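You operate a simulated robot arm through the tools that you are given. There is no shell and no other tool. Be economical: measure what you need, move in short steps, check, and stop when the job is done.

The job below is to be done with a simulated two-armed robot. You get a single attempt, and the scene is never put back.

## Task
Brush the white crust off the pump track and shut the feeder door.
Fine: feeder stays off; brush back in its spot. Set down upright: roller brush. Where these are worked on the way, their far stop is far enough and under half their travel is too little: feeder door. What is to be rubbed or washed off counts as gone when no trace of it is left.

Only the result counts: the job must be done as asked and must still hold three seconds after the hand-in. Knocking over, shifting, dropping, spilling or breaking anything else fails it.

## Robot
Two 7-joint arms with two-finger grippers on one trunk, hanging from a carriage that runs on a gantry, over the field with the corners [-128, -2288], [1052, -2288], [1052, 212], [-128, 212] (x, y) and turns from -4.416 to 7.575 rad about z. Base frame: it is fixed where the carriage stands at the start and does not move with it; the origin is on the floor, on the carriage's upright axis, x ahead of it, y to its left, z up. Readings come in mm, rad, newtons and seconds.
The left shoulder is at the start at [0, 236, 1640], the right one opposite. With the tool pointing down near the work surface each hand reaches from about 100 to 600 mm from the robot's upright axis, wherever it stands, measured 20 degrees to its own side. Places, roughly: crust on the pump track [400, 100, 900]; feeder door [400, 100, 1100]; feeder switch [200, 200, 1200]. Payload 3.43 kg a hand.
Tool frame (each hand has its own): the origin (TCP) lies between the finger pads and is the grasp point; the fingertips stand 30 mm ahead of it; z points along the fingers, y is the line along which they close. Largest opening 104 mm; the body of the gripper starts 57 mm behind the TCP.
Orientation is that of the tool frame in the base frame, as a unit quaternion [x, y, z, w]. With the fingers straight down and closing along the base's y, the tool's x points along the base's -x, its y along +y and its z along -z.

## Interface
- The arms move only by the tool servo_tool. It takes "left_targets", "right_targets" or both (then of equal length, played together; a hand with none holds still); each is a list of rows, each a list of 7 numbers: the turn, a rotation vector about the tool's x, y, z in rad, then the shift along the tool's x, y, z in cm, then the gripper command, from -1 (shut) to 1 (fully open), values between in proportion. In form: [[ax, ay, az, tx, ty, tz, gripper], ...]. A call has 1 to 10 rows; each row is the pose to reach, as a shift and turn from the pose commanded when the call began, along the tool's axes at that moment. A row lasts 0.2 s, in which the tool goes at most 50 mm and 0.15 rad; a call with a longer step from one row to the next is refused whole, and so is a gripper value outside its range. Where a pose cannot be reached the arm comes as near as it can. A force on the tool above 90 N (or 10 N above the force at the start of the call, whichever is more), or a blocked arm, ends the call early, and 0.2 s more pass. Each finger travels about 45 mm/s and halts on what it meets, pressing with about 20 N; the grip force reading is that of the motor and also rises with nothing between the fingers. The clock runs only during rows and for 0.2 s after the last one: add rows that repeat a pose to give the fingers time. It gives the time, the measured TCP pose, the force on the tool (base axes), the opening and the grip force at its end, in the units of the frame above (readings bear some noise), with the torque about the TCP (base axes, N m) and any sound that the robot's microphone picked up, and new pictures: "pictures" is both (left out), scene, wrist or none (wrist: the cameras of the hands that moved).
- Cameras (640 x 400 px; columns grow to the right, rows downward): "scene" is now at [253.3, 13.4, 1764.1]; the picture's right is [0.32, -0.95, 0.00], its down [-0.87, -0.30, -0.40] and it looks along [0.38, 0.13, -0.92] (base axes); focal length 249 px, centre (320, 200). "left" rides on the left gripper at [67, -18, -90] in its tool frame; the picture's right is [0.25, 0.97, 0.00], its down [-0.73, 0.19, -0.66] and it looks along [-0.64, 0.17, 0.75] (tool axes); focal length 218 px, centre (320, 200). "right" rides on the right gripper at [67, 18, -90] in its tool frame; the picture's right is [-0.25, 0.97, 0.00], its down [-0.73, -0.19, -0.66] and it looks along [-0.64, -0.17, 0.75] (tool axes); focal length 218 px, centre (320, 200).
- raise_lower(by): slides the trunk up (or, below 0, down) by that many mm; the arms and the scene camera ride with it, the base frame stays. It gives what a move gives, with no picture.
- roll_base(legs): drives the robot by 1 to 6 legs, each [ahead, left, turn to the left] in mm, mm and rad, along the robot's own axes; the way and the turn of a leg run together, so that a leg with both is an arc; at most 1500 mm and 3.142 rad a leg. The arms and the cameras ride along, it lands a little off, and it stops where it bumps. It keeps to its track: a leg is cut to what the track allows. It gives what a move gives, and a new picture of the scene camera.
- head_to(pan, tilt): turns the head with the scene camera to pan (to the left, within 1.501 rad either way) and tilt (down, from -0.506 to 1.204), counted from straight ahead of the robot. It gives what a move gives, and a new picture of the scene camera.
- locate(camera, pixels): for up to 12 pixels [column, row] of the newest picture of that camera ("zoom" is the newest enlarged one), the place [x, y, z] in the base frame of the surface seen there, good to about 2 mm, but the place of the scene camera against the robot may be out by one fixed shift of up to 18 mm in any direction. It takes no simulated time.
- zoom(camera, box): a new picture of the part [left, top, right, bottom] of that camera's present view, enlarged. It takes no simulated time.
- hand_in(): hands the job in; it is judged then, once.

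Keep the steps short. Do not move on a guess: measure, check each grasp and each placing, and mend mistakes. In all there are 80 turns and 260 pictures (those below and enlarged ones count). Leave the grippers open and the arms clear of the work at the hand-in unless told otherwise, and finish with a single line.

The tools are called after "Emit:" by a JSON object that holds its "api" and its "payload". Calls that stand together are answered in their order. servo_tool: Moves the arms, as the interface text tells. Its arguments: {"type":"object","properties":{"left_targets":{"type":"array"},"right_targets":{"type":"array"},"pictures":{"type":"string","enum":["both","scene","wrist","none"]}},"required":[]} The other tools are called the same way: raise_lower (by) slides the trunk up or down; roll_base (legs) drives the base; head_to (pan, tilt) turns the head that bears the scene camera; locate (camera, pixels) gives the place of the surface under pixels of a picture; zoom (camera, box) takes an enlarged picture of a part of a camera's view; hand_in () hands the job in.

At the start:

```text
time: 0.0
left_ee_pos: [488.1, 441.8, 1204.0]
left_tcp_rot: [0.0, 1.0, -0.001, 0.0]
left_contact_force: [-0.7, 0.3, -0.2]
left_wrist_torque: [0.01, -0.01, 0.03]
left_opening: 104.1
left_gripper_force: 0.1
right_ee_pos: [615.5, -116.5, 1270.2]
right_tcp_rot: [0.0, 1.0, 0.0, -0.001]
right_contact_force: [0.2, 0.4, 0.7]
right_wrist_torque: [0.02, -0.01, 0.02]
right_opening: 104.0
right_gripper_force: 0.0
trunk travel left (down, up): [-550.0, 90.0]
robot x, y, heading: [-1.8, -2.9, 0.003]
head pan, tilt: [0.328, 1.157]
```

scene: 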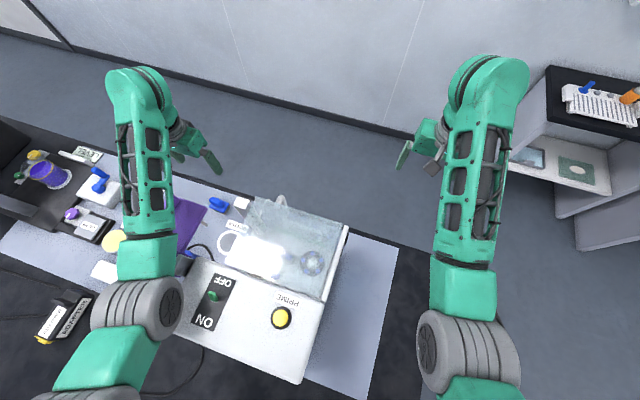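
right: 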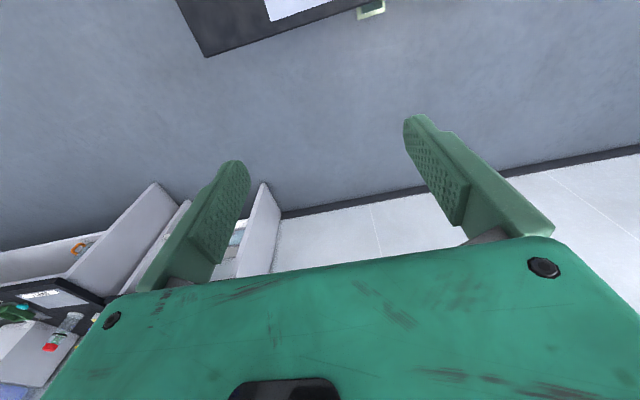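
left: 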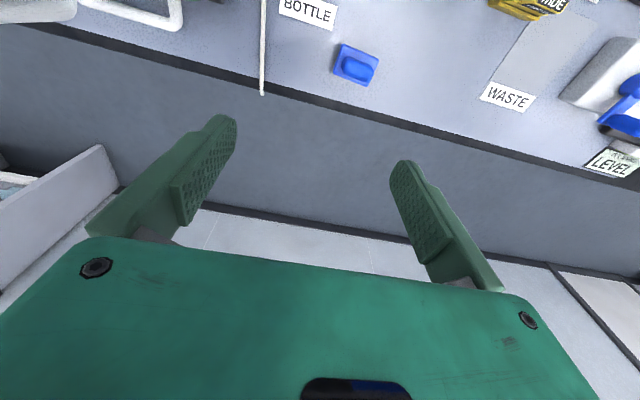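

I see the feeder (white box with a clear door at about 290,245). I zoom in on it and the bench items first.

Emit:
{"api": "zoom", "payload": {"camera": "scene", "box": [170, 170, 410, 390]}}

Emit:
{"api": "zoom", "payload": {"camera": "scene", "box": [0, 120, 240, 350]}}

Emit:
{"api": "zoom", "payload": {"camera": "scene", "box": [480, 50, 640, 260]}}

```text
1.82 times, centred on (290, 280) of scene
```

zoom: 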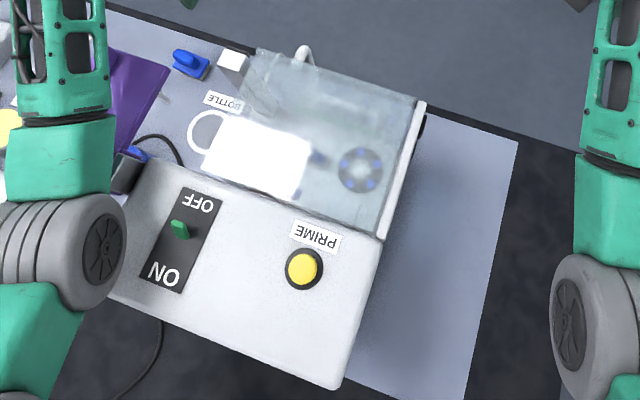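

```text
1.74 times, centred on (120, 235) of scene
```

zoom: 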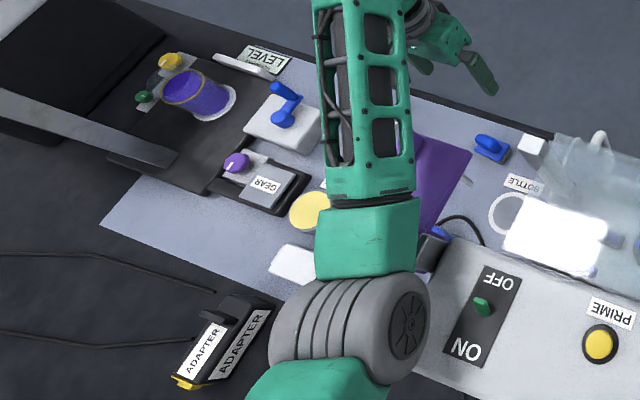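

```text
1.90 times, centred on (560, 155) of scene
```

zoom: 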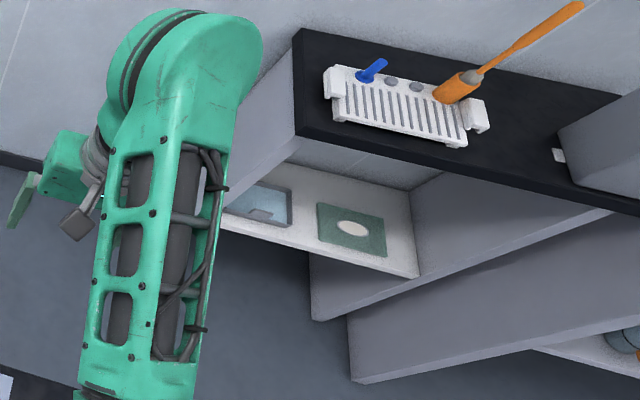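

I measure the main pixels: switch, prime button, door edges and corners.

Emit:
{"api": "locate", "payload": {"camera": "scene", "pixels": [[213, 296], [281, 318], [250, 205], [340, 235], [328, 296], [226, 270], [312, 263], [240, 203], [281, 202], [370, 300], [300, 380], [216, 206]]}}

Emit:
{"api": "head_to", "payload": {"pan": -0.6, "tilt": 0.7}}

```text
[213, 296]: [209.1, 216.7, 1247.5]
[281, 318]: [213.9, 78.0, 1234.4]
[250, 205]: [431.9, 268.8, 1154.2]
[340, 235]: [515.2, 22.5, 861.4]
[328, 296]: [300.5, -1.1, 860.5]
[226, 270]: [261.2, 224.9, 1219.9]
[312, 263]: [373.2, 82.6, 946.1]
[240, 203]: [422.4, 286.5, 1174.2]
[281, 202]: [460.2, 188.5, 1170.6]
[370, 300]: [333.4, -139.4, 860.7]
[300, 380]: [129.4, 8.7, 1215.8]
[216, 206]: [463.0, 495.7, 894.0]
```

```text
time: 1.2
left_ee_pos: [489.1, 441.2, 1203.8]
left_tcp_rot: [0.0, 1.0, 0.001, 0.0]
left_contact_force: [0.0, 0.8, 0.2]
left_wrist_torque: [-0.02, 0.01, 0.02]
left_opening: 104.0
left_gripper_force: 0.1
right_ee_pos: [616.0, -115.8, 1269.4]
right_tcp_rot: [-0.001, 1.0, 0.0, 0.0]
right_contact_force: [-0.9, 0.5, -0.2]
right_wrist_torque: [0.0, -0.04, 0.01]
right_opening: 104.2
right_gripper_force: 0.1
trunk travel left (down, up): [-550.0, 90.0]
robot x, y, heading: [3.1, -0.2, 0.001]
head pan, tilt: [-0.6, 0.7]
```

scene: 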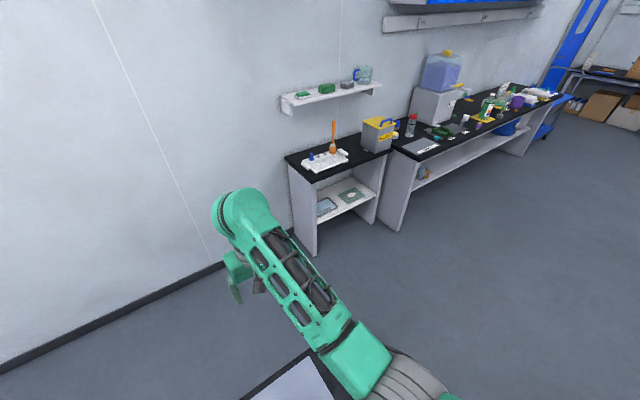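

Emit:
{"api": "zoom", "payload": {"camera": "scene", "box": [270, 60, 430, 240]}}

Emit:
{"api": "zoom", "payload": {"camera": "scene", "box": [390, 40, 570, 160]}}

Emit:
{"api": "locate", "payload": {"camera": "scene", "pixels": [[333, 124], [333, 150], [311, 156], [306, 167], [347, 156], [290, 158], [320, 180], [330, 163], [400, 150], [420, 160]]}}

Emit:
{"api": "head_to", "payload": {"pan": 0.9, "tilt": 0.9}}

```text
2.22 times, centred on (350, 150) of scene
```

zoom: 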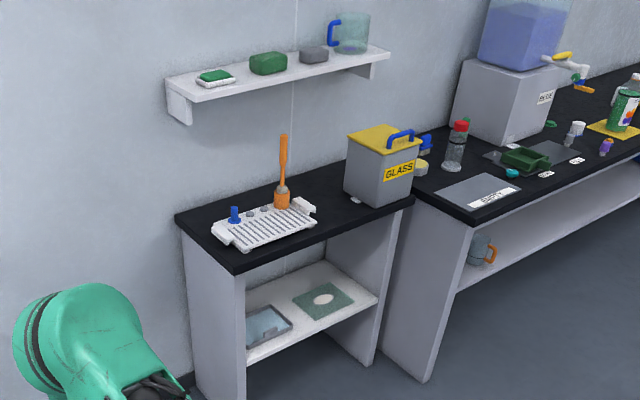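

```text
3.33 times, centred on (480, 100) of scene
```

zoom: 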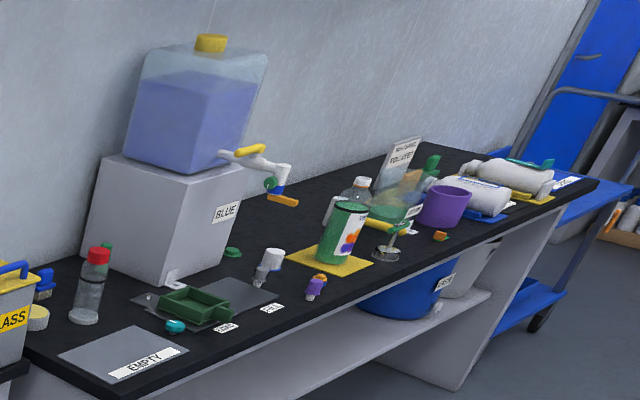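

```text
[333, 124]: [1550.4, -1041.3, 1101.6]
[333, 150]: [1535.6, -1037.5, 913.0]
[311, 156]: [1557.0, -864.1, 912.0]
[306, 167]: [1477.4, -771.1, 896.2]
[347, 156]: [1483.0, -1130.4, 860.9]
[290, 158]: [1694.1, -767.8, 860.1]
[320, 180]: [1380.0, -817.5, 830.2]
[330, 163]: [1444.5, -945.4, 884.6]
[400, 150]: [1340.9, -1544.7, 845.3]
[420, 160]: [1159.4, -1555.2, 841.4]
```

```text
time: 2.8
left_ee_pos: [490.0, 442.6, 1205.2]
left_tcp_rot: [0.001, 1.0, 0.0, 0.001]
left_contact_force: [0.2, -0.4, -0.8]
left_wrist_torque: [0.01, 0.02, -0.03]
left_opening: 104.1
left_gripper_force: 0.1
right_ee_pos: [615.3, -114.5, 1269.0]
right_tcp_rot: [0.0, 1.0, 0.0, 0.0]
right_contact_force: [0.2, -0.2, -0.3]
right_wrist_torque: [0.01, -0.02, -0.02]
right_opening: 104.0
right_gripper_force: 0.0
trunk travel left (down, up): [-550.0, 90.0]
robot x, y, heading: [-1.4, 2.2, 0.004]
head pan, tilt: [0.901, 0.901]
```

scene: 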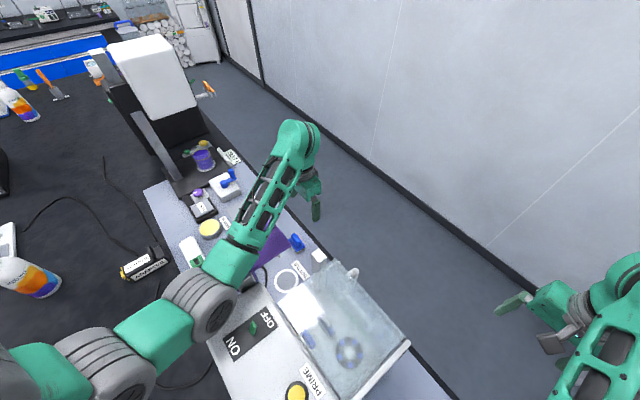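

Several brush-like items: orange-handled things at (55,85), (205,90) and on the rack. Zooming.

Emit:
{"api": "zoom", "payload": {"camera": "scene", "box": [0, 0, 220, 140]}}

Emit:
{"api": "zoom", "payload": {"camera": "scene", "box": [120, 120, 280, 300]}}

Emit:
{"api": "zoom", "payload": {"camera": "scene", "box": [200, 220, 430, 400]}}

Emit:
{"api": "head_to", "payload": {"pan": 1.5, "tilt": 0.7}}

```text
2.86 times, centred on (110, 70) of scene
```

zoom: 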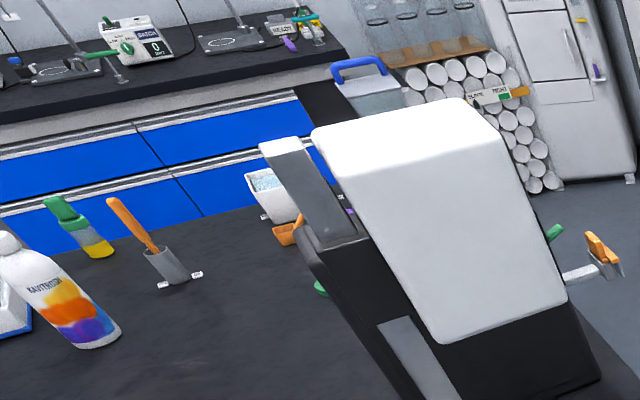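

```text
2.22 times, centred on (200, 210) of scene
```

zoom: 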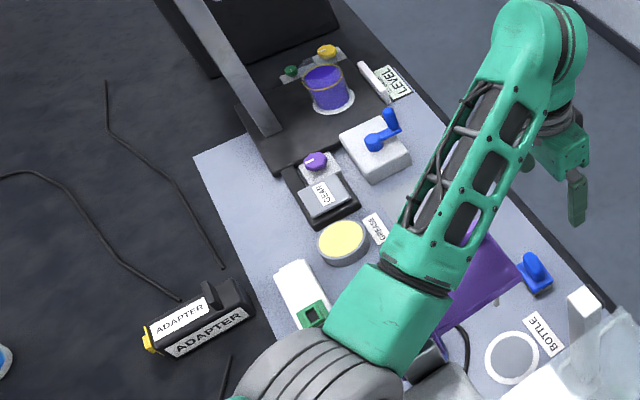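

```text
2.22 times, centred on (315, 310) of scene
```

zoom: 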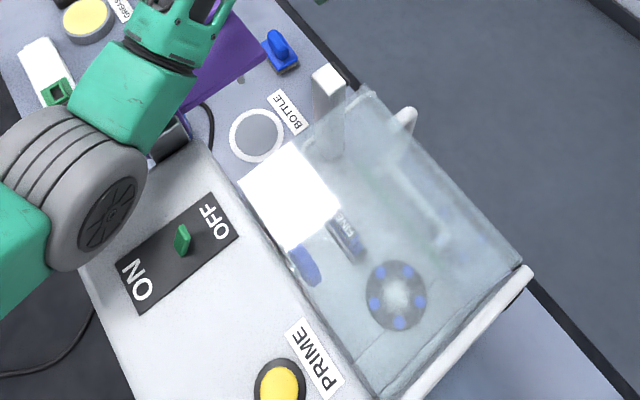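

```text
time: 3.8
left_ee_pos: [489.3, 440.8, 1204.0]
left_tcp_rot: [0.0, 1.0, 0.0, 0.0]
left_contact_force: [1.0, 0.0, -0.4]
left_wrist_torque: [0.02, 0.02, -0.02]
left_opening: 104.0
left_gripper_force: 0.0
right_ee_pos: [615.9, -115.9, 1269.2]
right_tcp_rot: [0.0, 1.0, 0.0, 0.0]
right_contact_force: [-0.6, 0.1, 0.0]
right_wrist_torque: [0.0, -0.01, -0.01]
right_opening: 103.9
right_gripper_force: 0.0
trunk travel left (down, up): [-550.0, 90.0]
robot x, y, heading: [-0.6, -1.2, 0.001]
head pan, tilt: [1.499, 0.7]
```

scene: 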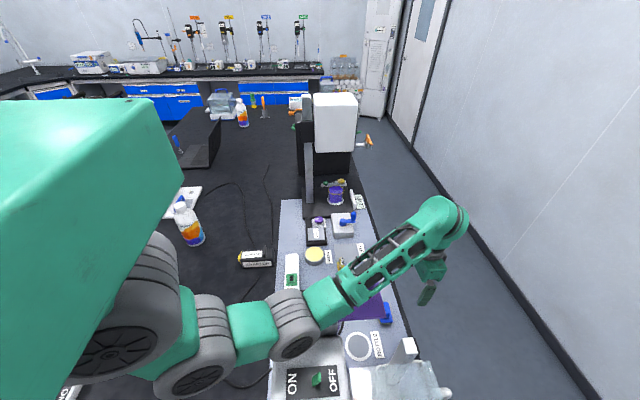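

Emit:
{"api": "zoom", "payload": {"camera": "scene", "box": [270, 180, 470, 400]}}

Emit:
{"api": "locate", "payload": {"camera": "scene", "pixels": [[264, 112], [340, 266], [385, 320], [358, 347], [409, 346], [292, 270], [314, 256], [370, 140], [448, 395]]}}

Emit:
{"api": "zoom", "payload": {"camera": "left", "box": [0, 0, 640, 130]}}

```text
1.82 times, centred on (370, 290) of scene
```

zoom: 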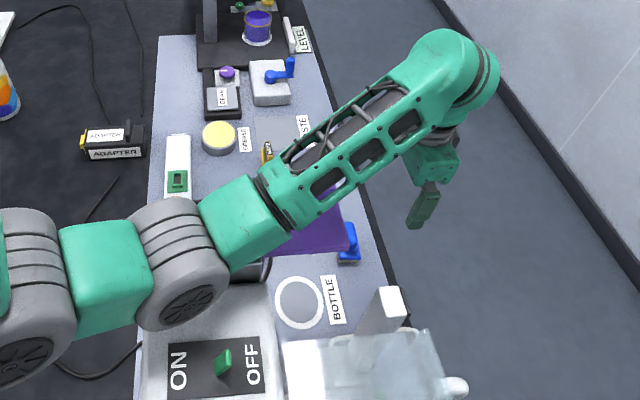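

```text
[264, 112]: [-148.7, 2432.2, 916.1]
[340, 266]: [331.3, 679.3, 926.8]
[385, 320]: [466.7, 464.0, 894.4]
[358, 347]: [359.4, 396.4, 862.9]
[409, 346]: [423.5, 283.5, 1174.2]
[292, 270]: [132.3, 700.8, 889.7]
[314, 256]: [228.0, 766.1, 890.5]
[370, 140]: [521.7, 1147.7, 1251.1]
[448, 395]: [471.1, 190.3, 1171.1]
```

```text
1.00 times, centred on (320, 65) of left (not enlarged: the box is as wide or as high as the picture)
```

zoom: 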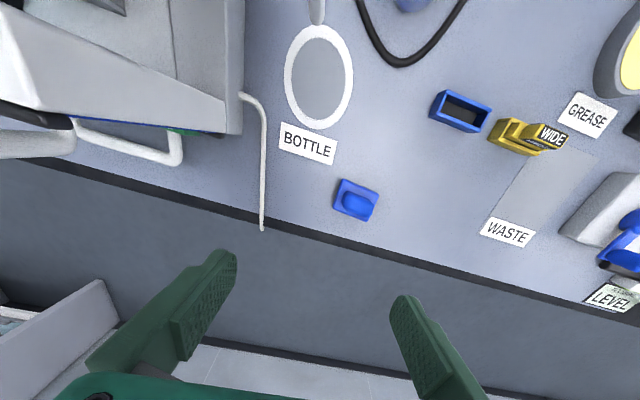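

The bench's operator side is the aisle at +x (labels read from there). I'll raise the trunk, drive to the aisle and turn round to see and work from there.

Emit:
{"api": "raise_lower", "payload": {"by": 90}}

Emit:
{"api": "roll_base", "payload": {"legs": [[1045, 0, 0], [0, 0, -3.1]]}}

Emit:
{"api": "head_to", "payload": {"pan": -0.2, "tilt": 0.95}}

```text
time: 5.1
left_ee_pos: [488.9, 442.8, 1294.2]
left_tcp_rot: [0.0, 1.0, 0.0, 0.0]
left_contact_force: [-0.2, 0.4, 0.1]
left_wrist_torque: [-0.01, 0.01, 0.02]
left_opening: 104.3
left_gripper_force: 0.1
right_ee_pos: [615.3, -116.1, 1359.1]
right_tcp_rot: [0.0, 1.0, 0.0, 0.0]
right_contact_force: [0.1, 0.0, -0.4]
right_wrist_torque: [-0.03, 0.02, 0.04]
right_opening: 103.9
right_gripper_force: 0.0
trunk travel left (down, up): [-640.0, 0.0]
robot x, y, heading: [5.1, -1.9, -0.001]
head pan, tilt: [1.499, 0.7]
```

```text
time: 17.7
left_ee_pos: [581.6, -462.2, 1293.4]
left_tcp_rot: [1.0, 0.025, 0.0, 0.0]
left_contact_force: [-0.4, 0.0, -0.4]
left_wrist_torque: [0.01, 0.02, -0.02]
left_opening: 104.1
left_gripper_force: 0.0
right_ee_pos: [427.8, 88.9, 1361.2]
right_tcp_rot: [1.0, 0.025, 0.0, 0.0]
right_contact_force: [0.1, -0.3, -0.1]
right_wrist_torque: [0.01, 0.0, -0.01]
right_opening: 103.8
right_gripper_force: 0.1
trunk travel left (down, up): [-640.0, 0.0]
robot x, y, heading: [1049.2, 5.2, -3.088]
head pan, tilt: [1.499, 0.7]
```

scene: 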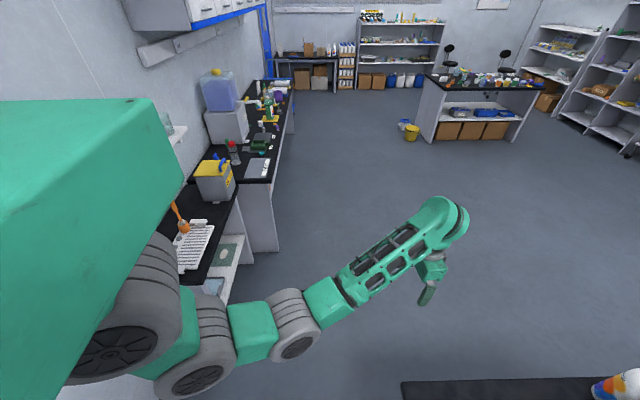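

```text
time: 19.4
left_ee_pos: [580.3, -461.4, 1293.4]
left_tcp_rot: [1.0, 0.026, -0.001, 0.001]
left_contact_force: [0.0, 0.2, 0.2]
left_wrist_torque: [-0.01, -0.02, -0.01]
left_opening: 104.2
left_gripper_force: 0.0
right_ee_pos: [427.0, 88.8, 1360.8]
right_tcp_rot: [1.0, 0.025, 0.0, 0.0]
right_contact_force: [0.5, 0.5, -0.6]
right_wrist_torque: [-0.02, 0.0, 0.0]
right_opening: 104.1
right_gripper_force: 0.1
trunk travel left (down, up): [-640.0, 0.0]
robot x, y, heading: [1046.1, 7.0, -3.09]
head pan, tilt: [-0.201, 0.949]
```

scene: 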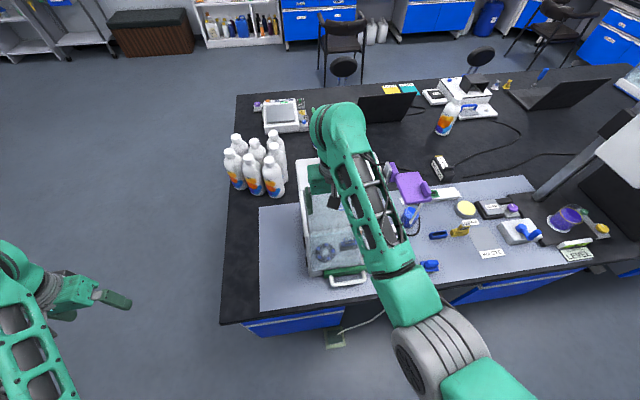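

The right arm hides the feeder; shifting the base to its left (-y) by 320 mm.

Emit:
{"api": "roll_base", "payload": {"legs": [[0, 320, 0]]}}

Emit:
{"api": "head_to", "payload": {"pan": -0.65, "tilt": 0.85}}

Emit:
{"api": "zoom", "payload": {"camera": "scene", "box": [120, 100, 360, 330]}}

Emit:
{"api": "zoom", "payload": {"camera": "scene", "box": [300, 100, 560, 330]}}

```text
time: 21.6
left_ee_pos: [581.8, -782.5, 1293.4]
left_tcp_rot: [1.0, 0.025, -0.001, 0.0]
left_contact_force: [-0.9, 0.2, 0.1]
left_wrist_torque: [0.0, 0.07, -0.01]
left_opening: 103.9
left_gripper_force: 0.0
right_ee_pos: [428.6, -231.8, 1360.8]
right_tcp_rot: [1.0, 0.026, 0.0, 0.0]
right_contact_force: [0.8, 0.4, 0.8]
right_wrist_torque: [-0.01, 0.02, 0.01]
right_opening: 103.6
right_gripper_force: 0.0
trunk travel left (down, up): [-640.0, 0.0]
robot x, y, heading: [1049.9, -315.1, -3.093]
head pan, tilt: [-0.201, 0.949]
```

scene: 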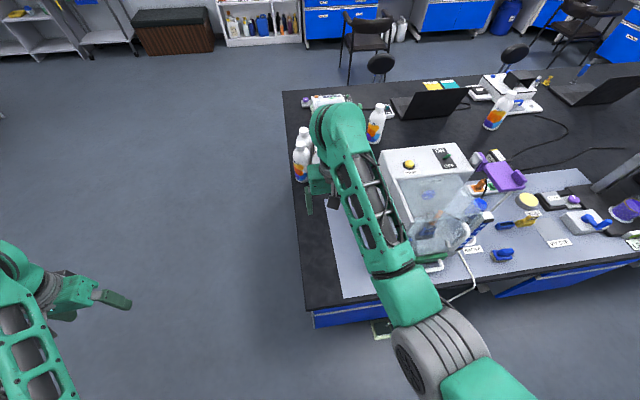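

```text
time: 22.5
left_ee_pos: [582.3, -782.1, 1294.9]
left_tcp_rot: [1.0, 0.026, 0.0, 0.0]
left_contact_force: [0.5, 0.2, -0.6]
left_wrist_torque: [0.01, -0.01, -0.02]
left_opening: 103.7
left_gripper_force: 0.2
right_ee_pos: [428.5, -231.3, 1359.7]
right_tcp_rot: [1.0, 0.026, 0.0, 0.001]
right_contact_force: [0.6, -0.1, 1.0]
right_wrist_torque: [-0.03, 0.0, -0.01]
right_opening: 103.9
right_gripper_force: 0.1
trunk travel left (down, up): [-640.0, 0.0]
robot x, y, heading: [1050.4, -315.3, -3.093]
head pan, tilt: [-0.649, 0.85]
```

scene: 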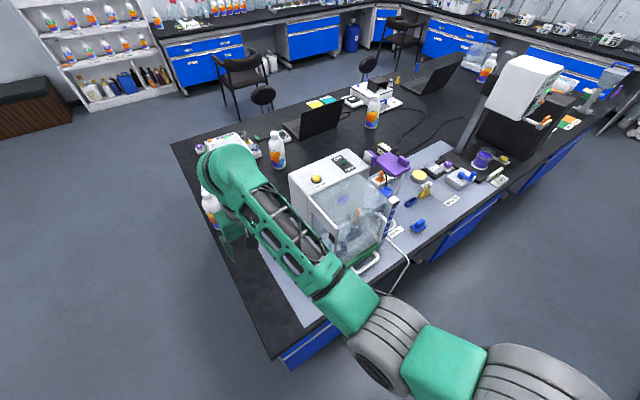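

```text
1.74 times, centred on (240, 215) of scene
```

zoom: 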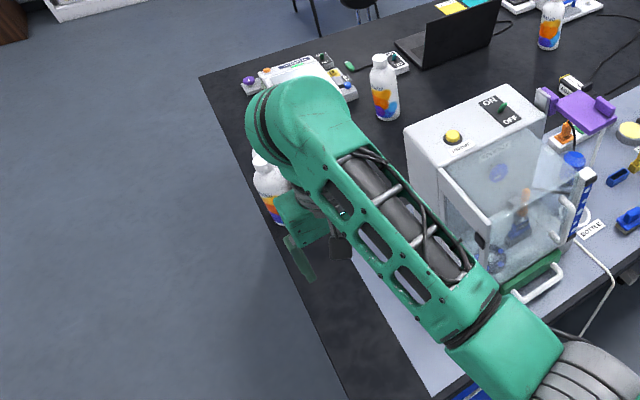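

```text
1.74 times, centred on (430, 215) of scene
```

zoom: 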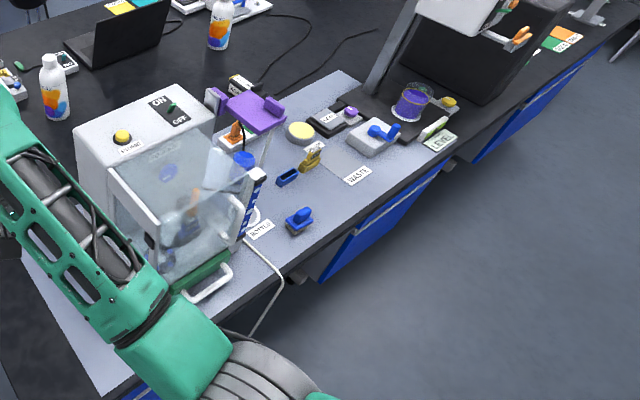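

The feeder needs a clear head-on view; rolling the base to y≈212 puts it between the arms (hand clearance above the feeder ~80 mm).

Emit:
{"api": "roll_base", "payload": {"legs": [[0, -527, -0.05]]}}

Emit:
{"api": "head_to", "payload": {"pan": 0.15, "tilt": 0.9}}

Emit:
{"api": "zoom", "payload": {"camera": "scene", "box": [200, 100, 440, 330]}}

```text
time: 25.6
left_ee_pos: [545.9, -232.4, 1294.1]
left_tcp_rot: [1.0, 0.0, 0.0, 0.001]
left_contact_force: [-0.5, -1.0, 0.6]
left_wrist_torque: [0.02, -0.02, 0.0]
left_opening: 104.0
left_gripper_force: 0.0
right_ee_pos: [421.2, 326.6, 1359.8]
right_tcp_rot: [1.0, -0.001, -0.001, 0.0]
right_contact_force: [-0.1, 1.5, -0.2]
right_wrist_torque: [-0.04, 0.02, 0.04]
right_opening: 104.2
right_gripper_force: 0.0
trunk travel left (down, up): [-640.0, 0.0]
robot x, y, heading: [1035.8, 206.6, 3.14]
head pan, tilt: [-0.649, 0.85]
```

scene: 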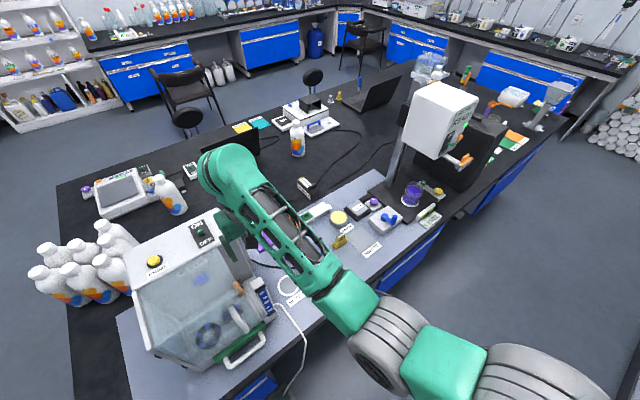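

```text
time: 26.7
left_ee_pos: [545.3, -232.3, 1294.3]
left_tcp_rot: [1.0, -0.001, 0.0, 0.0]
left_contact_force: [-0.1, 0.8, -0.5]
left_wrist_torque: [0.0, -0.02, 0.01]
left_opening: 104.2
left_gripper_force: 0.0
right_ee_pos: [420.2, 327.5, 1359.8]
right_tcp_rot: [1.0, -0.001, 0.0, 0.0]
right_contact_force: [0.0, -0.2, -0.2]
right_wrist_torque: [0.01, 0.0, 0.01]
right_opening: 103.9
right_gripper_force: 0.1
trunk travel left (down, up): [-640.0, 0.0]
robot x, y, heading: [1035.3, 210.0, 3.139]
head pan, tilt: [0.15, 0.901]
```

scene: 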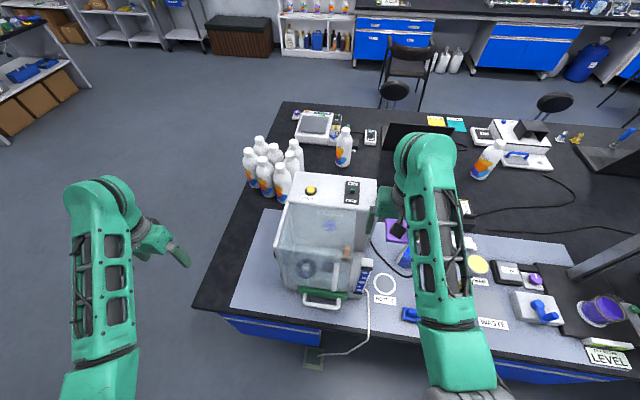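

```text
1.74 times, centred on (320, 215) of scene
```

zoom: 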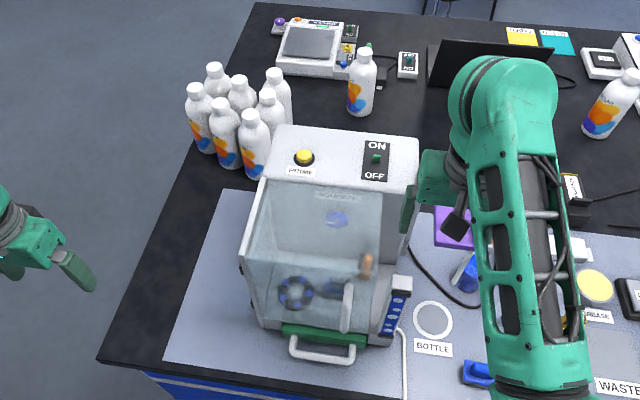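

I pull the right hand back into the aisle so nothing hides the bench, then lower the trunk for a lower view.

Emit:
{"api": "servo_tool", "payload": {"right_targets": [[0, 0, 0, 4.5, -1, 0, 1], [0, 0, 0, 9, -2, 0, 1], [0, 0, 0, 13.5, -3, 0, 1], [0, 0, 0, 18, -4, 0, 1], [0, 0, 0, 22.5, -5, 0, 1], [0, 0, 0, 26, -6, 0, 1]], "pictures": "none"}}

Emit:
{"api": "raise_lower", "payload": {"by": -280}}

Emit:
{"api": "head_to", "payload": {"pan": 0.1, "tilt": 0.75}}

Emit:
{"api": "zoom", "payload": {"camera": "scene", "box": [220, 120, 420, 320]}}

```text
time: 28.1
left_ee_pos: [545.8, -232.6, 1294.0]
left_tcp_rot: [1.0, 0.0, 0.0, 0.0]
left_contact_force: [0.0, -0.3, 0.2]
left_wrist_torque: [0.01, -0.02, -0.02]
left_opening: 103.9
left_gripper_force: 0.1
right_ee_pos: [681.3, 384.8, 1361.1]
right_tcp_rot: [1.0, -0.001, -0.001, 0.0]
right_contact_force: [-0.6, -0.7, 0.2]
right_wrist_torque: [0.0, 0.01, 0.01]
right_opening: 104.0
right_gripper_force: 0.0
trunk travel left (down, up): [-640.0, 0.0]
robot x, y, heading: [1035.7, 210.0, 3.142]
head pan, tilt: [0.15, 0.901]
```

```text
time: 30.9
left_ee_pos: [545.3, -231.8, 1013.0]
left_tcp_rot: [1.0, -0.001, 0.0, 0.0]
left_contact_force: [0.5, -0.5, -0.4]
left_wrist_torque: [-0.03, -0.05, -0.02]
left_opening: 104.0
left_gripper_force: 0.1
right_ee_pos: [681.3, 385.0, 1080.5]
right_tcp_rot: [1.0, 0.0, 0.0, 0.001]
right_contact_force: [-1.1, 0.3, -0.2]
right_wrist_torque: [0.0, 0.0, 0.01]
right_opening: 104.0
right_gripper_force: 0.0
trunk travel left (down, up): [-360.0, 280.0]
robot x, y, heading: [1034.3, 210.5, 3.138]
head pan, tilt: [0.15, 0.901]
```

```text
time: 31.6
left_ee_pos: [545.7, -231.7, 1013.7]
left_tcp_rot: [1.0, -0.001, 0.0, 0.0]
left_contact_force: [-0.3, -0.1, -0.5]
left_wrist_torque: [-0.01, 0.06, 0.01]
left_opening: 104.1
left_gripper_force: 0.1
right_ee_pos: [682.0, 385.1, 1079.2]
right_tcp_rot: [1.0, -0.001, 0.0, 0.0]
right_contact_force: [0.5, 0.5, 0.1]
right_wrist_torque: [-0.03, 0.0, -0.01]
right_opening: 104.0
right_gripper_force: 0.1
trunk travel left (down, up): [-360.0, 280.0]
robot x, y, heading: [1036.6, 211.8, 3.141]
head pan, tilt: [0.099, 0.75]
```

scene: 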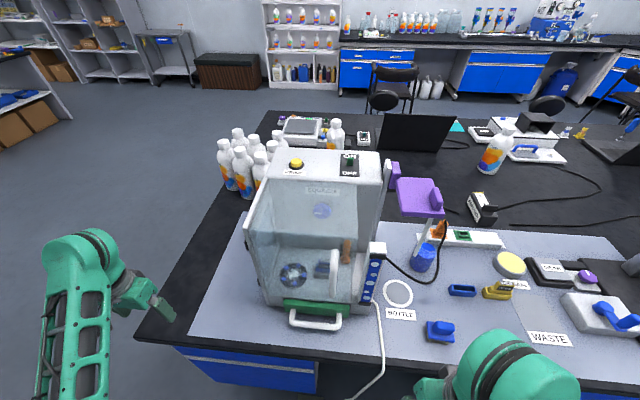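

```text
2.00 times, centred on (320, 220) of scene
```

zoom: 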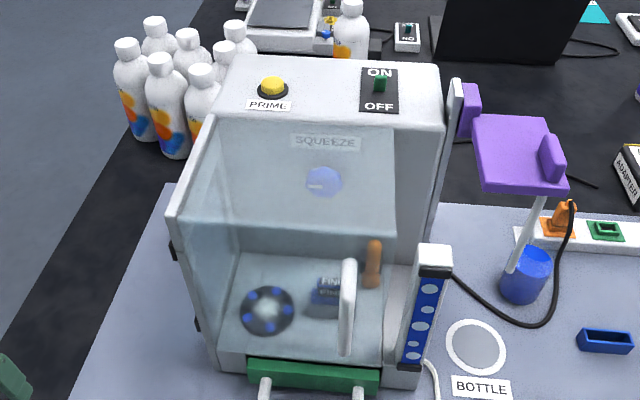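

Emit:
{"api": "zoom", "payload": {"camera": "scene", "box": [270, 220, 390, 330]}}

Emit:
{"api": "zoom", "payload": {"camera": "scene", "box": [380, 210, 530, 350]}}

Emit:
{"api": "locate", "payload": {"camera": "scene", "pixels": [[246, 226], [332, 255], [332, 290], [262, 300], [346, 245], [326, 264], [292, 276], [377, 250], [372, 300], [317, 308], [290, 316], [322, 209]]}}

Emit:
{"api": "locate", "payload": {"camera": "scene", "pixels": [[270, 190], [330, 190], [365, 190], [370, 240], [300, 235], [280, 240], [310, 255], [350, 275], [275, 262], [340, 300], [388, 170], [420, 190]]}}

```text
3.64 times, centred on (330, 275) of scene
```

zoom: 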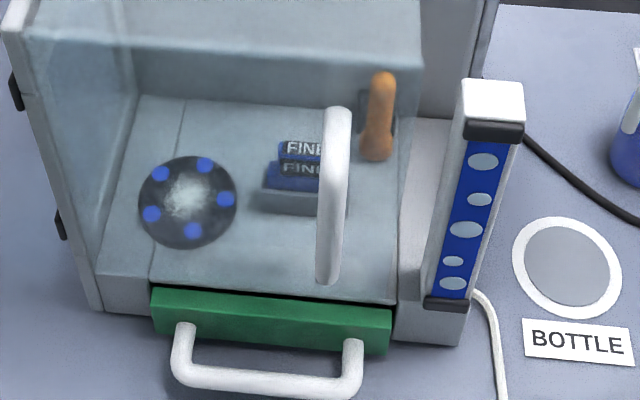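

```text
2.86 times, centred on (455, 280) of scene
```

zoom: 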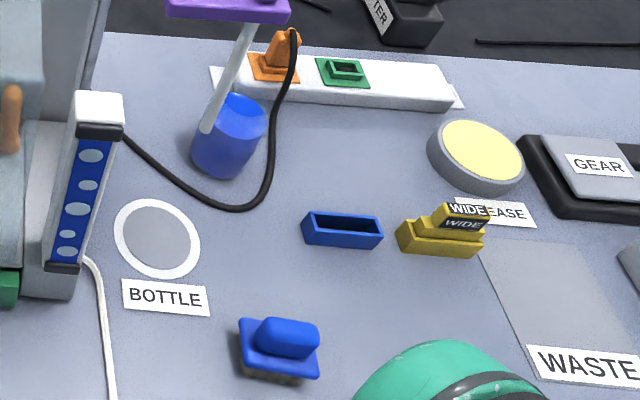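

```text
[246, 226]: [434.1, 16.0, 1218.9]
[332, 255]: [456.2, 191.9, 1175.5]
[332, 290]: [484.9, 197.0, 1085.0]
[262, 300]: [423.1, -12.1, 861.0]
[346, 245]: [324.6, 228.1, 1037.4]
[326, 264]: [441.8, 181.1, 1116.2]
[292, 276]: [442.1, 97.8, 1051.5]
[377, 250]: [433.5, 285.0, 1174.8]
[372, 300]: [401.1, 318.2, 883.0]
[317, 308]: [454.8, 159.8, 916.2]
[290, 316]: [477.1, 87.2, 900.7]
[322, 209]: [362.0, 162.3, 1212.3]
```

```text
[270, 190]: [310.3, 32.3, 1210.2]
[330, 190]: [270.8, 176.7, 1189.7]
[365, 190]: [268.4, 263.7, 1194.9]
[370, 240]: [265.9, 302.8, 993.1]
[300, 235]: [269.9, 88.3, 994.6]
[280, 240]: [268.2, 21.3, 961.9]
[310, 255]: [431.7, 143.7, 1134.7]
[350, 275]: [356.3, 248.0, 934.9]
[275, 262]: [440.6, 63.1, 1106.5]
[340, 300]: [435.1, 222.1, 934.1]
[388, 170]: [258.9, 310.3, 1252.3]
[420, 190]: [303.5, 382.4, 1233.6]
```

I probe a grid across the front of the feeder to learn which parts are glass and which are open.

Emit:
{"api": "zoom", "payload": {"camera": "scene", "box": [230, 150, 390, 330]}}

Emit:
{"api": "locate", "payload": {"camera": "scene", "pixels": [[292, 285], [310, 290], [275, 285], [320, 297], [345, 285], [355, 255], [338, 270], [345, 220], [340, 205], [353, 205], [360, 220], [254, 250]]}}

Emit:
{"api": "locate", "payload": {"camera": "scene", "pixels": [[350, 240], [343, 232], [348, 260], [364, 260], [336, 234], [310, 230], [290, 215], [275, 210], [262, 215], [300, 200], [265, 290], [300, 262]]}}

```text
2.22 times, centred on (310, 240) of scene
```

zoom: 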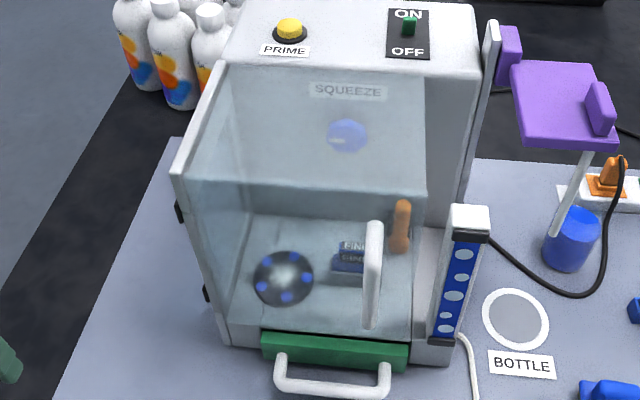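

```text
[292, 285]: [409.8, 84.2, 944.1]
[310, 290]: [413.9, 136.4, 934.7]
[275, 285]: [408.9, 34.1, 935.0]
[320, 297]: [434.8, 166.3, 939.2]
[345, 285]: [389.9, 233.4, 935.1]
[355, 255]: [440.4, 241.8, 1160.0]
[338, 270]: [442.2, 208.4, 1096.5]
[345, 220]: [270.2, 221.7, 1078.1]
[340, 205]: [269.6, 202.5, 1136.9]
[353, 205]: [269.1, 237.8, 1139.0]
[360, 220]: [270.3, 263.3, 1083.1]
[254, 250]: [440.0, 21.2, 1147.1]
```

```text
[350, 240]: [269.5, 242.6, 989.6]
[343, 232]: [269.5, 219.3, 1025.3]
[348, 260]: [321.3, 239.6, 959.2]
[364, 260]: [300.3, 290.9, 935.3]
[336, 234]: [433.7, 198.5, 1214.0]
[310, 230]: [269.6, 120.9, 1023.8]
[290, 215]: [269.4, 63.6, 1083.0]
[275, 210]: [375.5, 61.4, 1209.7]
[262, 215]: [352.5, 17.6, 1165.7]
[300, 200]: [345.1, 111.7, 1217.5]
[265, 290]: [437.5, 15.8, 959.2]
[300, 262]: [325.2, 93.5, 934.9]
```

The front glass panel (x≈440, y 0..245) carries a vertical handle at about (470,192,1085–1175), with hinges at its left edge, so it is a side-hung door. Next I bring the right hand in front of it, tilted, for a close wrist picture, and move the left hand further away.

Emit:
{"api": "servo_tool", "payload": {"right_targets": [[0, -0.1, 0, -1, 3, -2, 1], [0, -0.2, 0, -2, 7, -4, 1], [0, -0.3, 0, -3, 11, -7, 1], [0, -0.4, 0, -3, 15, -10, 1], [0, -0.5, 0, -3, 18.5, -12, 1], [0, -0.6, 0, -3, 18.5, -12, 1]], "left_targets": [[0, 0, 0, 3, 2, 0, 1], [0, 0, 0, 6, 4, 0, 1], [0, 0, 0, 9, 6, 0, 1], [0, 0, 0, 12, 8, 0, 1], [0, 0, 0, 15, 10, 0, 1], [0, 0, 0, 18, 12, 0, 1]]}}

```text
refused: row 3 steps farther than a row can; nothing moved
```

Emit:
{"api": "servo_tool", "payload": {"right_targets": [[0, -0.1, 0, -1, 3, -2, 1], [0, -0.2, 0, -2, 7, -4, 1], [0, -0.3, 0, -3, 11, -6, 1], [0, -0.4, 0, -3, 15, -8, 1], [0, -0.5, 0, -3, 18.5, -10, 1], [0, -0.6, 0, -3, 18.5, -12, 1]], "left_targets": [[0, 0, 0, 3, 2, 0, 1], [0, 0, 0, 6, 4, 0, 1], [0, 0, 0, 9, 6, 0, 1], [0, 0, 0, 12, 8, 0, 1], [0, 0, 0, 15, 10, 0, 1], [0, 0, 0, 18, 12, 0, 1]]}}

```text
time: 33.0
left_ee_pos: [724.2, -351.2, 1012.6]
left_tcp_rot: [1.0, -0.002, 0.0, 0.001]
left_contact_force: [-0.4, -0.3, -1.2]
left_wrist_torque: [0.02, 0.02, 0.0]
left_opening: 103.9
left_gripper_force: 0.1
right_ee_pos: [652.8, 201.1, 1199.1]
right_tcp_rot: [0.955, -0.002, -0.295, 0.0]
right_contact_force: [-0.4, 0.7, 0.3]
right_wrist_torque: [0.03, 0.01, 0.02]
right_opening: 104.0
right_gripper_force: 0.1
trunk travel left (down, up): [-360.0, 280.0]
robot x, y, heading: [1036.6, 207.9, 3.141]
head pan, tilt: [0.099, 0.75]
```

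scene: 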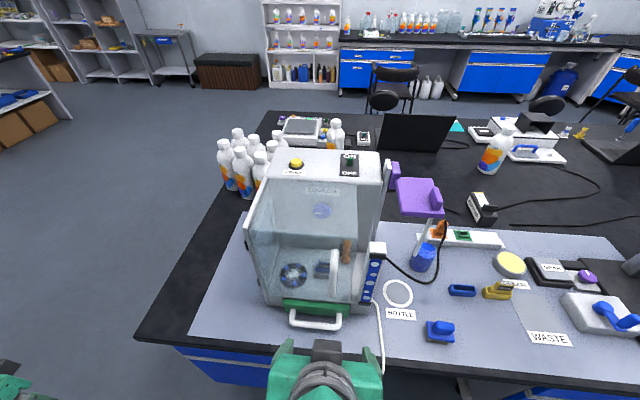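
right: 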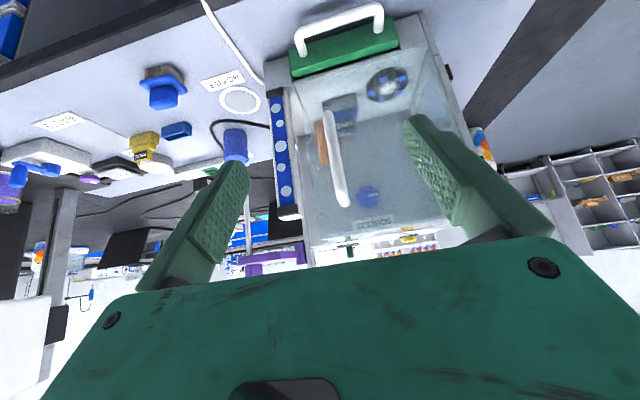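
left: 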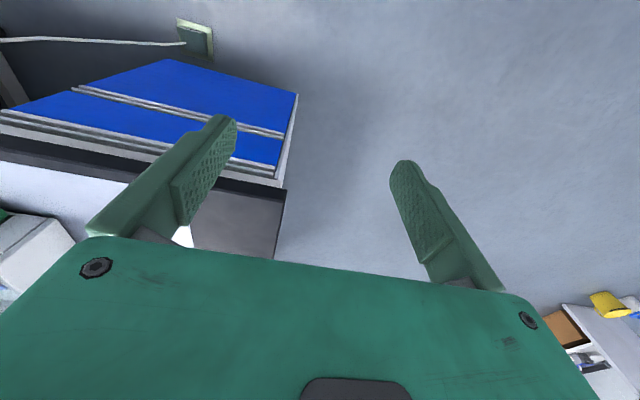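

The wrist view confirms: handle at (325–345, 110–205), hinge at (449,72), rotor at (388,85). I measure the same features with the right wrist camera.

Emit:
{"api": "locate", "payload": {"camera": "right", "pixels": [[328, 113], [344, 203], [336, 160], [449, 72], [284, 160], [340, 45], [388, 85], [345, 105], [367, 195], [320, 145], [430, 60], [300, 60]]}}

Emit:
{"api": "zoom", "payload": {"camera": "right", "box": [250, 0, 490, 250]}}

Emit:
{"api": "locate", "payload": {"camera": "scene", "pixels": [[334, 252], [334, 272], [332, 292], [377, 247], [290, 316]]}}

```text
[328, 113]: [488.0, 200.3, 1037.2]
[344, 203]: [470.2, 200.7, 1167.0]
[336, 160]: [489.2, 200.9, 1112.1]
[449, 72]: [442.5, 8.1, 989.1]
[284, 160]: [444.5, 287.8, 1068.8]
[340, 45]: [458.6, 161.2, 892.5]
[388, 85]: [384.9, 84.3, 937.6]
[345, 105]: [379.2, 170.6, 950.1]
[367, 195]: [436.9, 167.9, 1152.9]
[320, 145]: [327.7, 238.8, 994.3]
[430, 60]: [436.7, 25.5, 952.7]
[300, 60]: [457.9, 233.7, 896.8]
```

```text
1.60 times, centred on (370, 125) of right
```

zoom: 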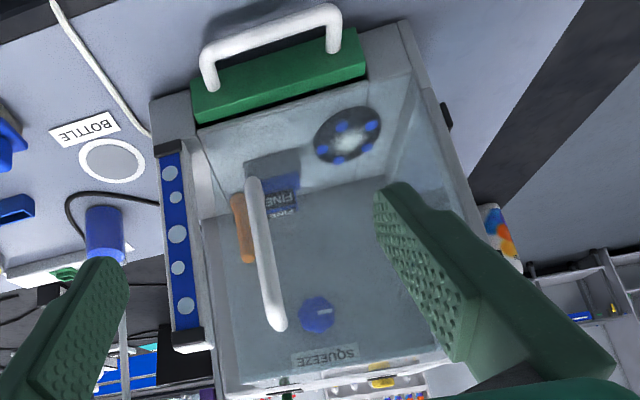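

```text
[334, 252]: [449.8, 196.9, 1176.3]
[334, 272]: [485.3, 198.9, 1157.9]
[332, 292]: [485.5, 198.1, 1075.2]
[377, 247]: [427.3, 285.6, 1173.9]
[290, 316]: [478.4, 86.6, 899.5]
```

Scene and wrist agree within a few mm. The handle bar is at y≈200, x≈482. I bring the right hand onto it with the fingers on either side.

Emit:
{"api": "servo_tool", "payload": {"right_targets": [[0, 0, 0, -1.8, 0, 3.5, 0.3], [0, 0, 0, -3.6, 0, 7, 0.2], [0, 0, 0, -5.4, 0, 10.5, 0.1], [0, 0, 0, -7.2, 0, 14, 0.1], [0, 0, 0, -8.8, 0.05, 17.4, 0.1], [0, 0, 0, -8.8, 0.05, 17.4, 0.1]]}}

```text
time: 34.4
left_ee_pos: [725.2, -351.3, 1012.6]
left_tcp_rot: [1.0, -0.001, -0.001, -0.001]
left_contact_force: [0.1, -0.2, 0.6]
left_wrist_torque: [0.01, -0.01, 0.0]
left_opening: 104.0
left_gripper_force: 0.1
right_ee_pos: [481.9, 198.9, 1104.9]
right_tcp_rot: [0.955, -0.001, -0.296, 0.0]
right_contact_force: [-1.1, 0.6, -0.4]
right_wrist_torque: [-0.01, 0.01, 0.04]
right_opening: 57.3
right_gripper_force: 0.1
trunk travel left (down, up): [-360.0, 280.0]
robot x, y, heading: [1035.0, 206.7, 3.139]
head pan, tilt: [0.099, 0.75]
```

scene: 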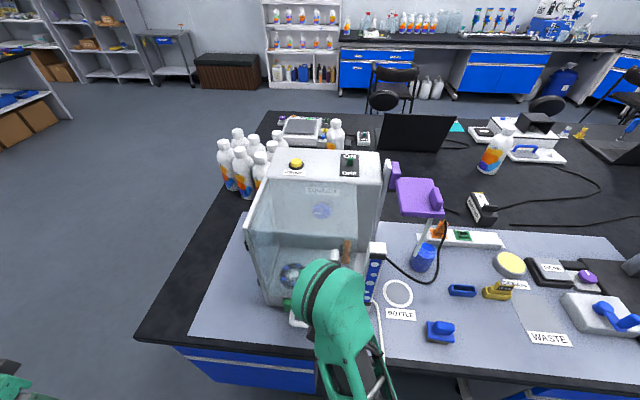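
right: 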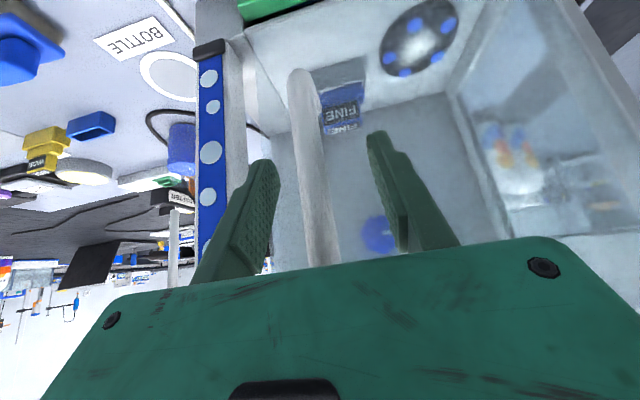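

The bar sits between the fingers. I close on it and pull the door gently along its arc to 0.28 rad.

Emit:
{"api": "servo_tool", "payload": {"right_targets": [[0, 0, 0, 0, 0, 0, -1], [0, 0, 0, 0, 0, 0, -1], [0, 0, 0, 0, 0, 0, -1], [0, 0, 0, 0, 0, 0, -1], [0.04, 0, 0.058, 1.1, 0.33, -0.75, -1], [0.079, 0, 0.1155, 2.19, 0.75, -1.5, -1], [0.119, 0, 0.173, 3.2, 1.28, -2.2, -1], [0.158, 0, 0.231, 4.27, 1.86, -2.93, -1]]}}

```text
time: 36.2
left_ee_pos: [726.8, -349.5, 1010.6]
left_tcp_rot: [1.0, -0.001, 0.0, -0.001]
left_contact_force: [-0.8, 0.6, 0.4]
left_wrist_torque: [0.04, 0.01, -0.01]
left_opening: 104.0
left_gripper_force: 0.1
right_ee_pos: [534.8, 181.7, 1103.7]
right_tcp_rot: [0.946, -0.135, -0.292, -0.042]
right_contact_force: [6.6, 7.7, -6.9]
right_wrist_torque: [-0.04, 0.66, -0.09]
right_opening: 15.5
right_gripper_force: 45.4
trunk travel left (down, up): [-360.0, 280.0]
robot x, y, heading: [1033.5, 208.1, 3.141]
head pan, tilt: [0.099, 0.75]
```

scene: 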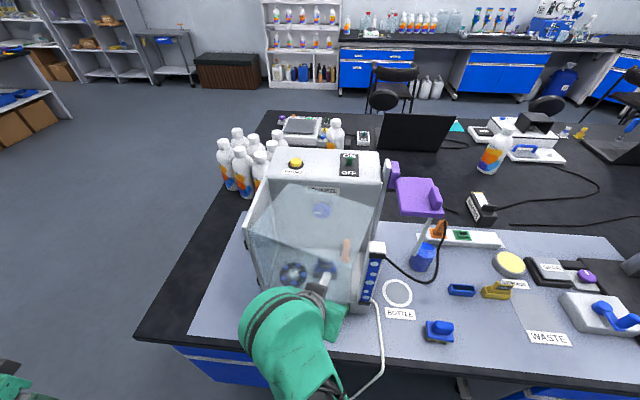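
right: 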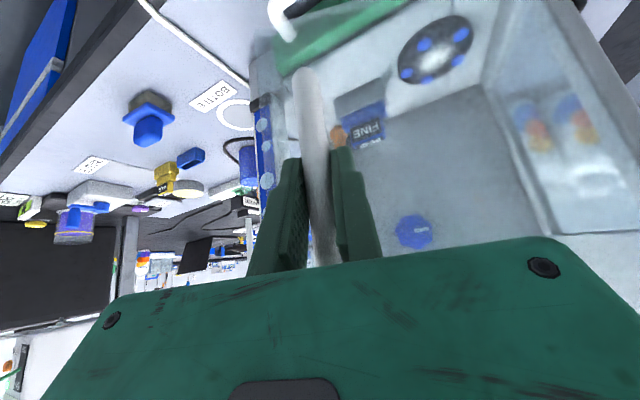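

The door swings with the handle. I continue along the arc to about 0.98 rad.

Emit:
{"api": "servo_tool", "payload": {"right_targets": [[0.079, 0, 0.1155, 2.19, 0.75, -1.5, -1], [0.158, 0, 0.231, 4.27, 1.85, -2.92, -1], [0.237, 0, 0.347, 6.2, 3.31, -4.25, -1], [0.316, 0, 0.462, 7.94, 5.08, -5.44, -1], [0.395, 0, 0.577, 9.48, 7.11, -6.49, -1]]}}

```text
time: 37.4
left_ee_pos: [721.8, -354.7, 1014.4]
left_tcp_rot: [1.0, 0.0, -0.003, 0.001]
left_contact_force: [-0.4, -0.6, 0.3]
left_wrist_torque: [-0.01, -0.02, 0.01]
left_opening: 103.9
left_gripper_force: 0.0
right_ee_pos: [592.0, 126.6, 1104.8]
right_tcp_rot: [0.899, -0.326, -0.275, -0.102]
right_contact_force: [-33.8, -21.6, -28.3]
right_wrist_torque: [-0.56, 0.84, -0.03]
right_opening: 15.7
right_gripper_force: 44.6
right hand out of reach, approached as far as the arm can: row 2, 4, 5
trunk travel left (down, up): [-360.0, 280.0]
robot x, y, heading: [1036.1, 211.1, 3.137]
head pan, tilt: [0.099, 0.75]
```

scene: 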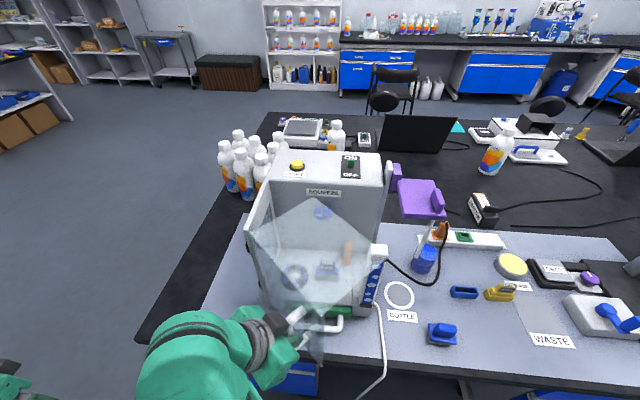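
right: 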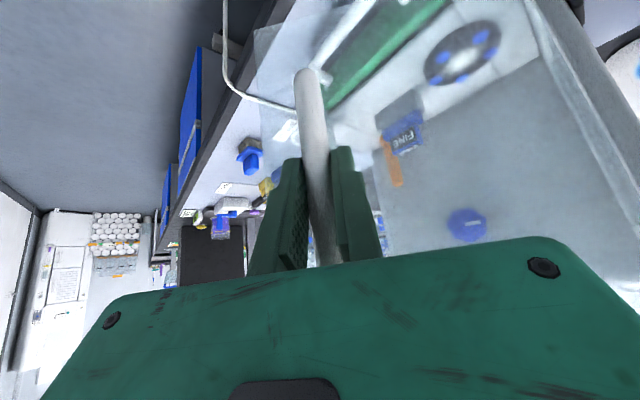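

The right wrist is at its limit with the door about 0.7 rad open. I release the handle and back off along the fingers.

Emit:
{"api": "servo_tool", "payload": {"right_targets": [[0, 0, 0, 0, 0, 0, 0.2], [0, 0, 0, 0, 0, 0, 0.2], [0, 0, 0, 0, 0, 0, 0.2], [0, 0, 0, 0, 0, -4, 0.2], [0, 0, 0, 0, 0, -8, 0.2], [0, 0, 0, 0, 0, -12, 0.2], [0, 0, 0, 0, 0, -16, 0.2]]}}

```text
time: 39.0
left_ee_pos: [725.7, -351.3, 1011.3]
left_tcp_rot: [1.0, -0.001, 0.001, 0.0]
left_contact_force: [0.0, 0.8, 0.1]
left_wrist_torque: [-0.05, 0.03, 0.03]
left_opening: 104.2
left_gripper_force: 0.0
right_ee_pos: [614.3, 114.6, 1239.4]
right_tcp_rot: [0.903, -0.306, -0.285, -0.1]
right_contact_force: [0.1, 0.2, -0.3]
right_wrist_torque: [0.01, 0.03, 0.02]
right_opening: 62.4
right_gripper_force: 0.1
right hand out of reach, approached as far as the arm can: row 4, 5, 6, 7
trunk travel left (down, up): [-360.0, 280.0]
robot x, y, heading: [1036.2, 208.8, 3.139]
head pan, tilt: [0.099, 0.75]
```

scene: 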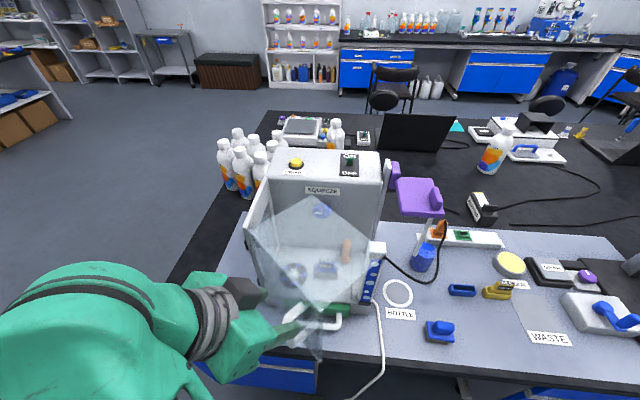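
right: 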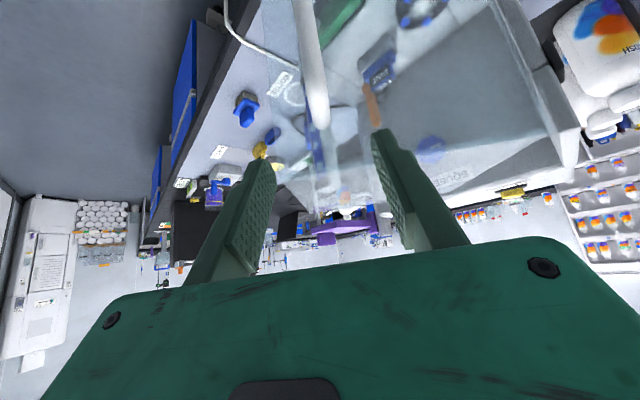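

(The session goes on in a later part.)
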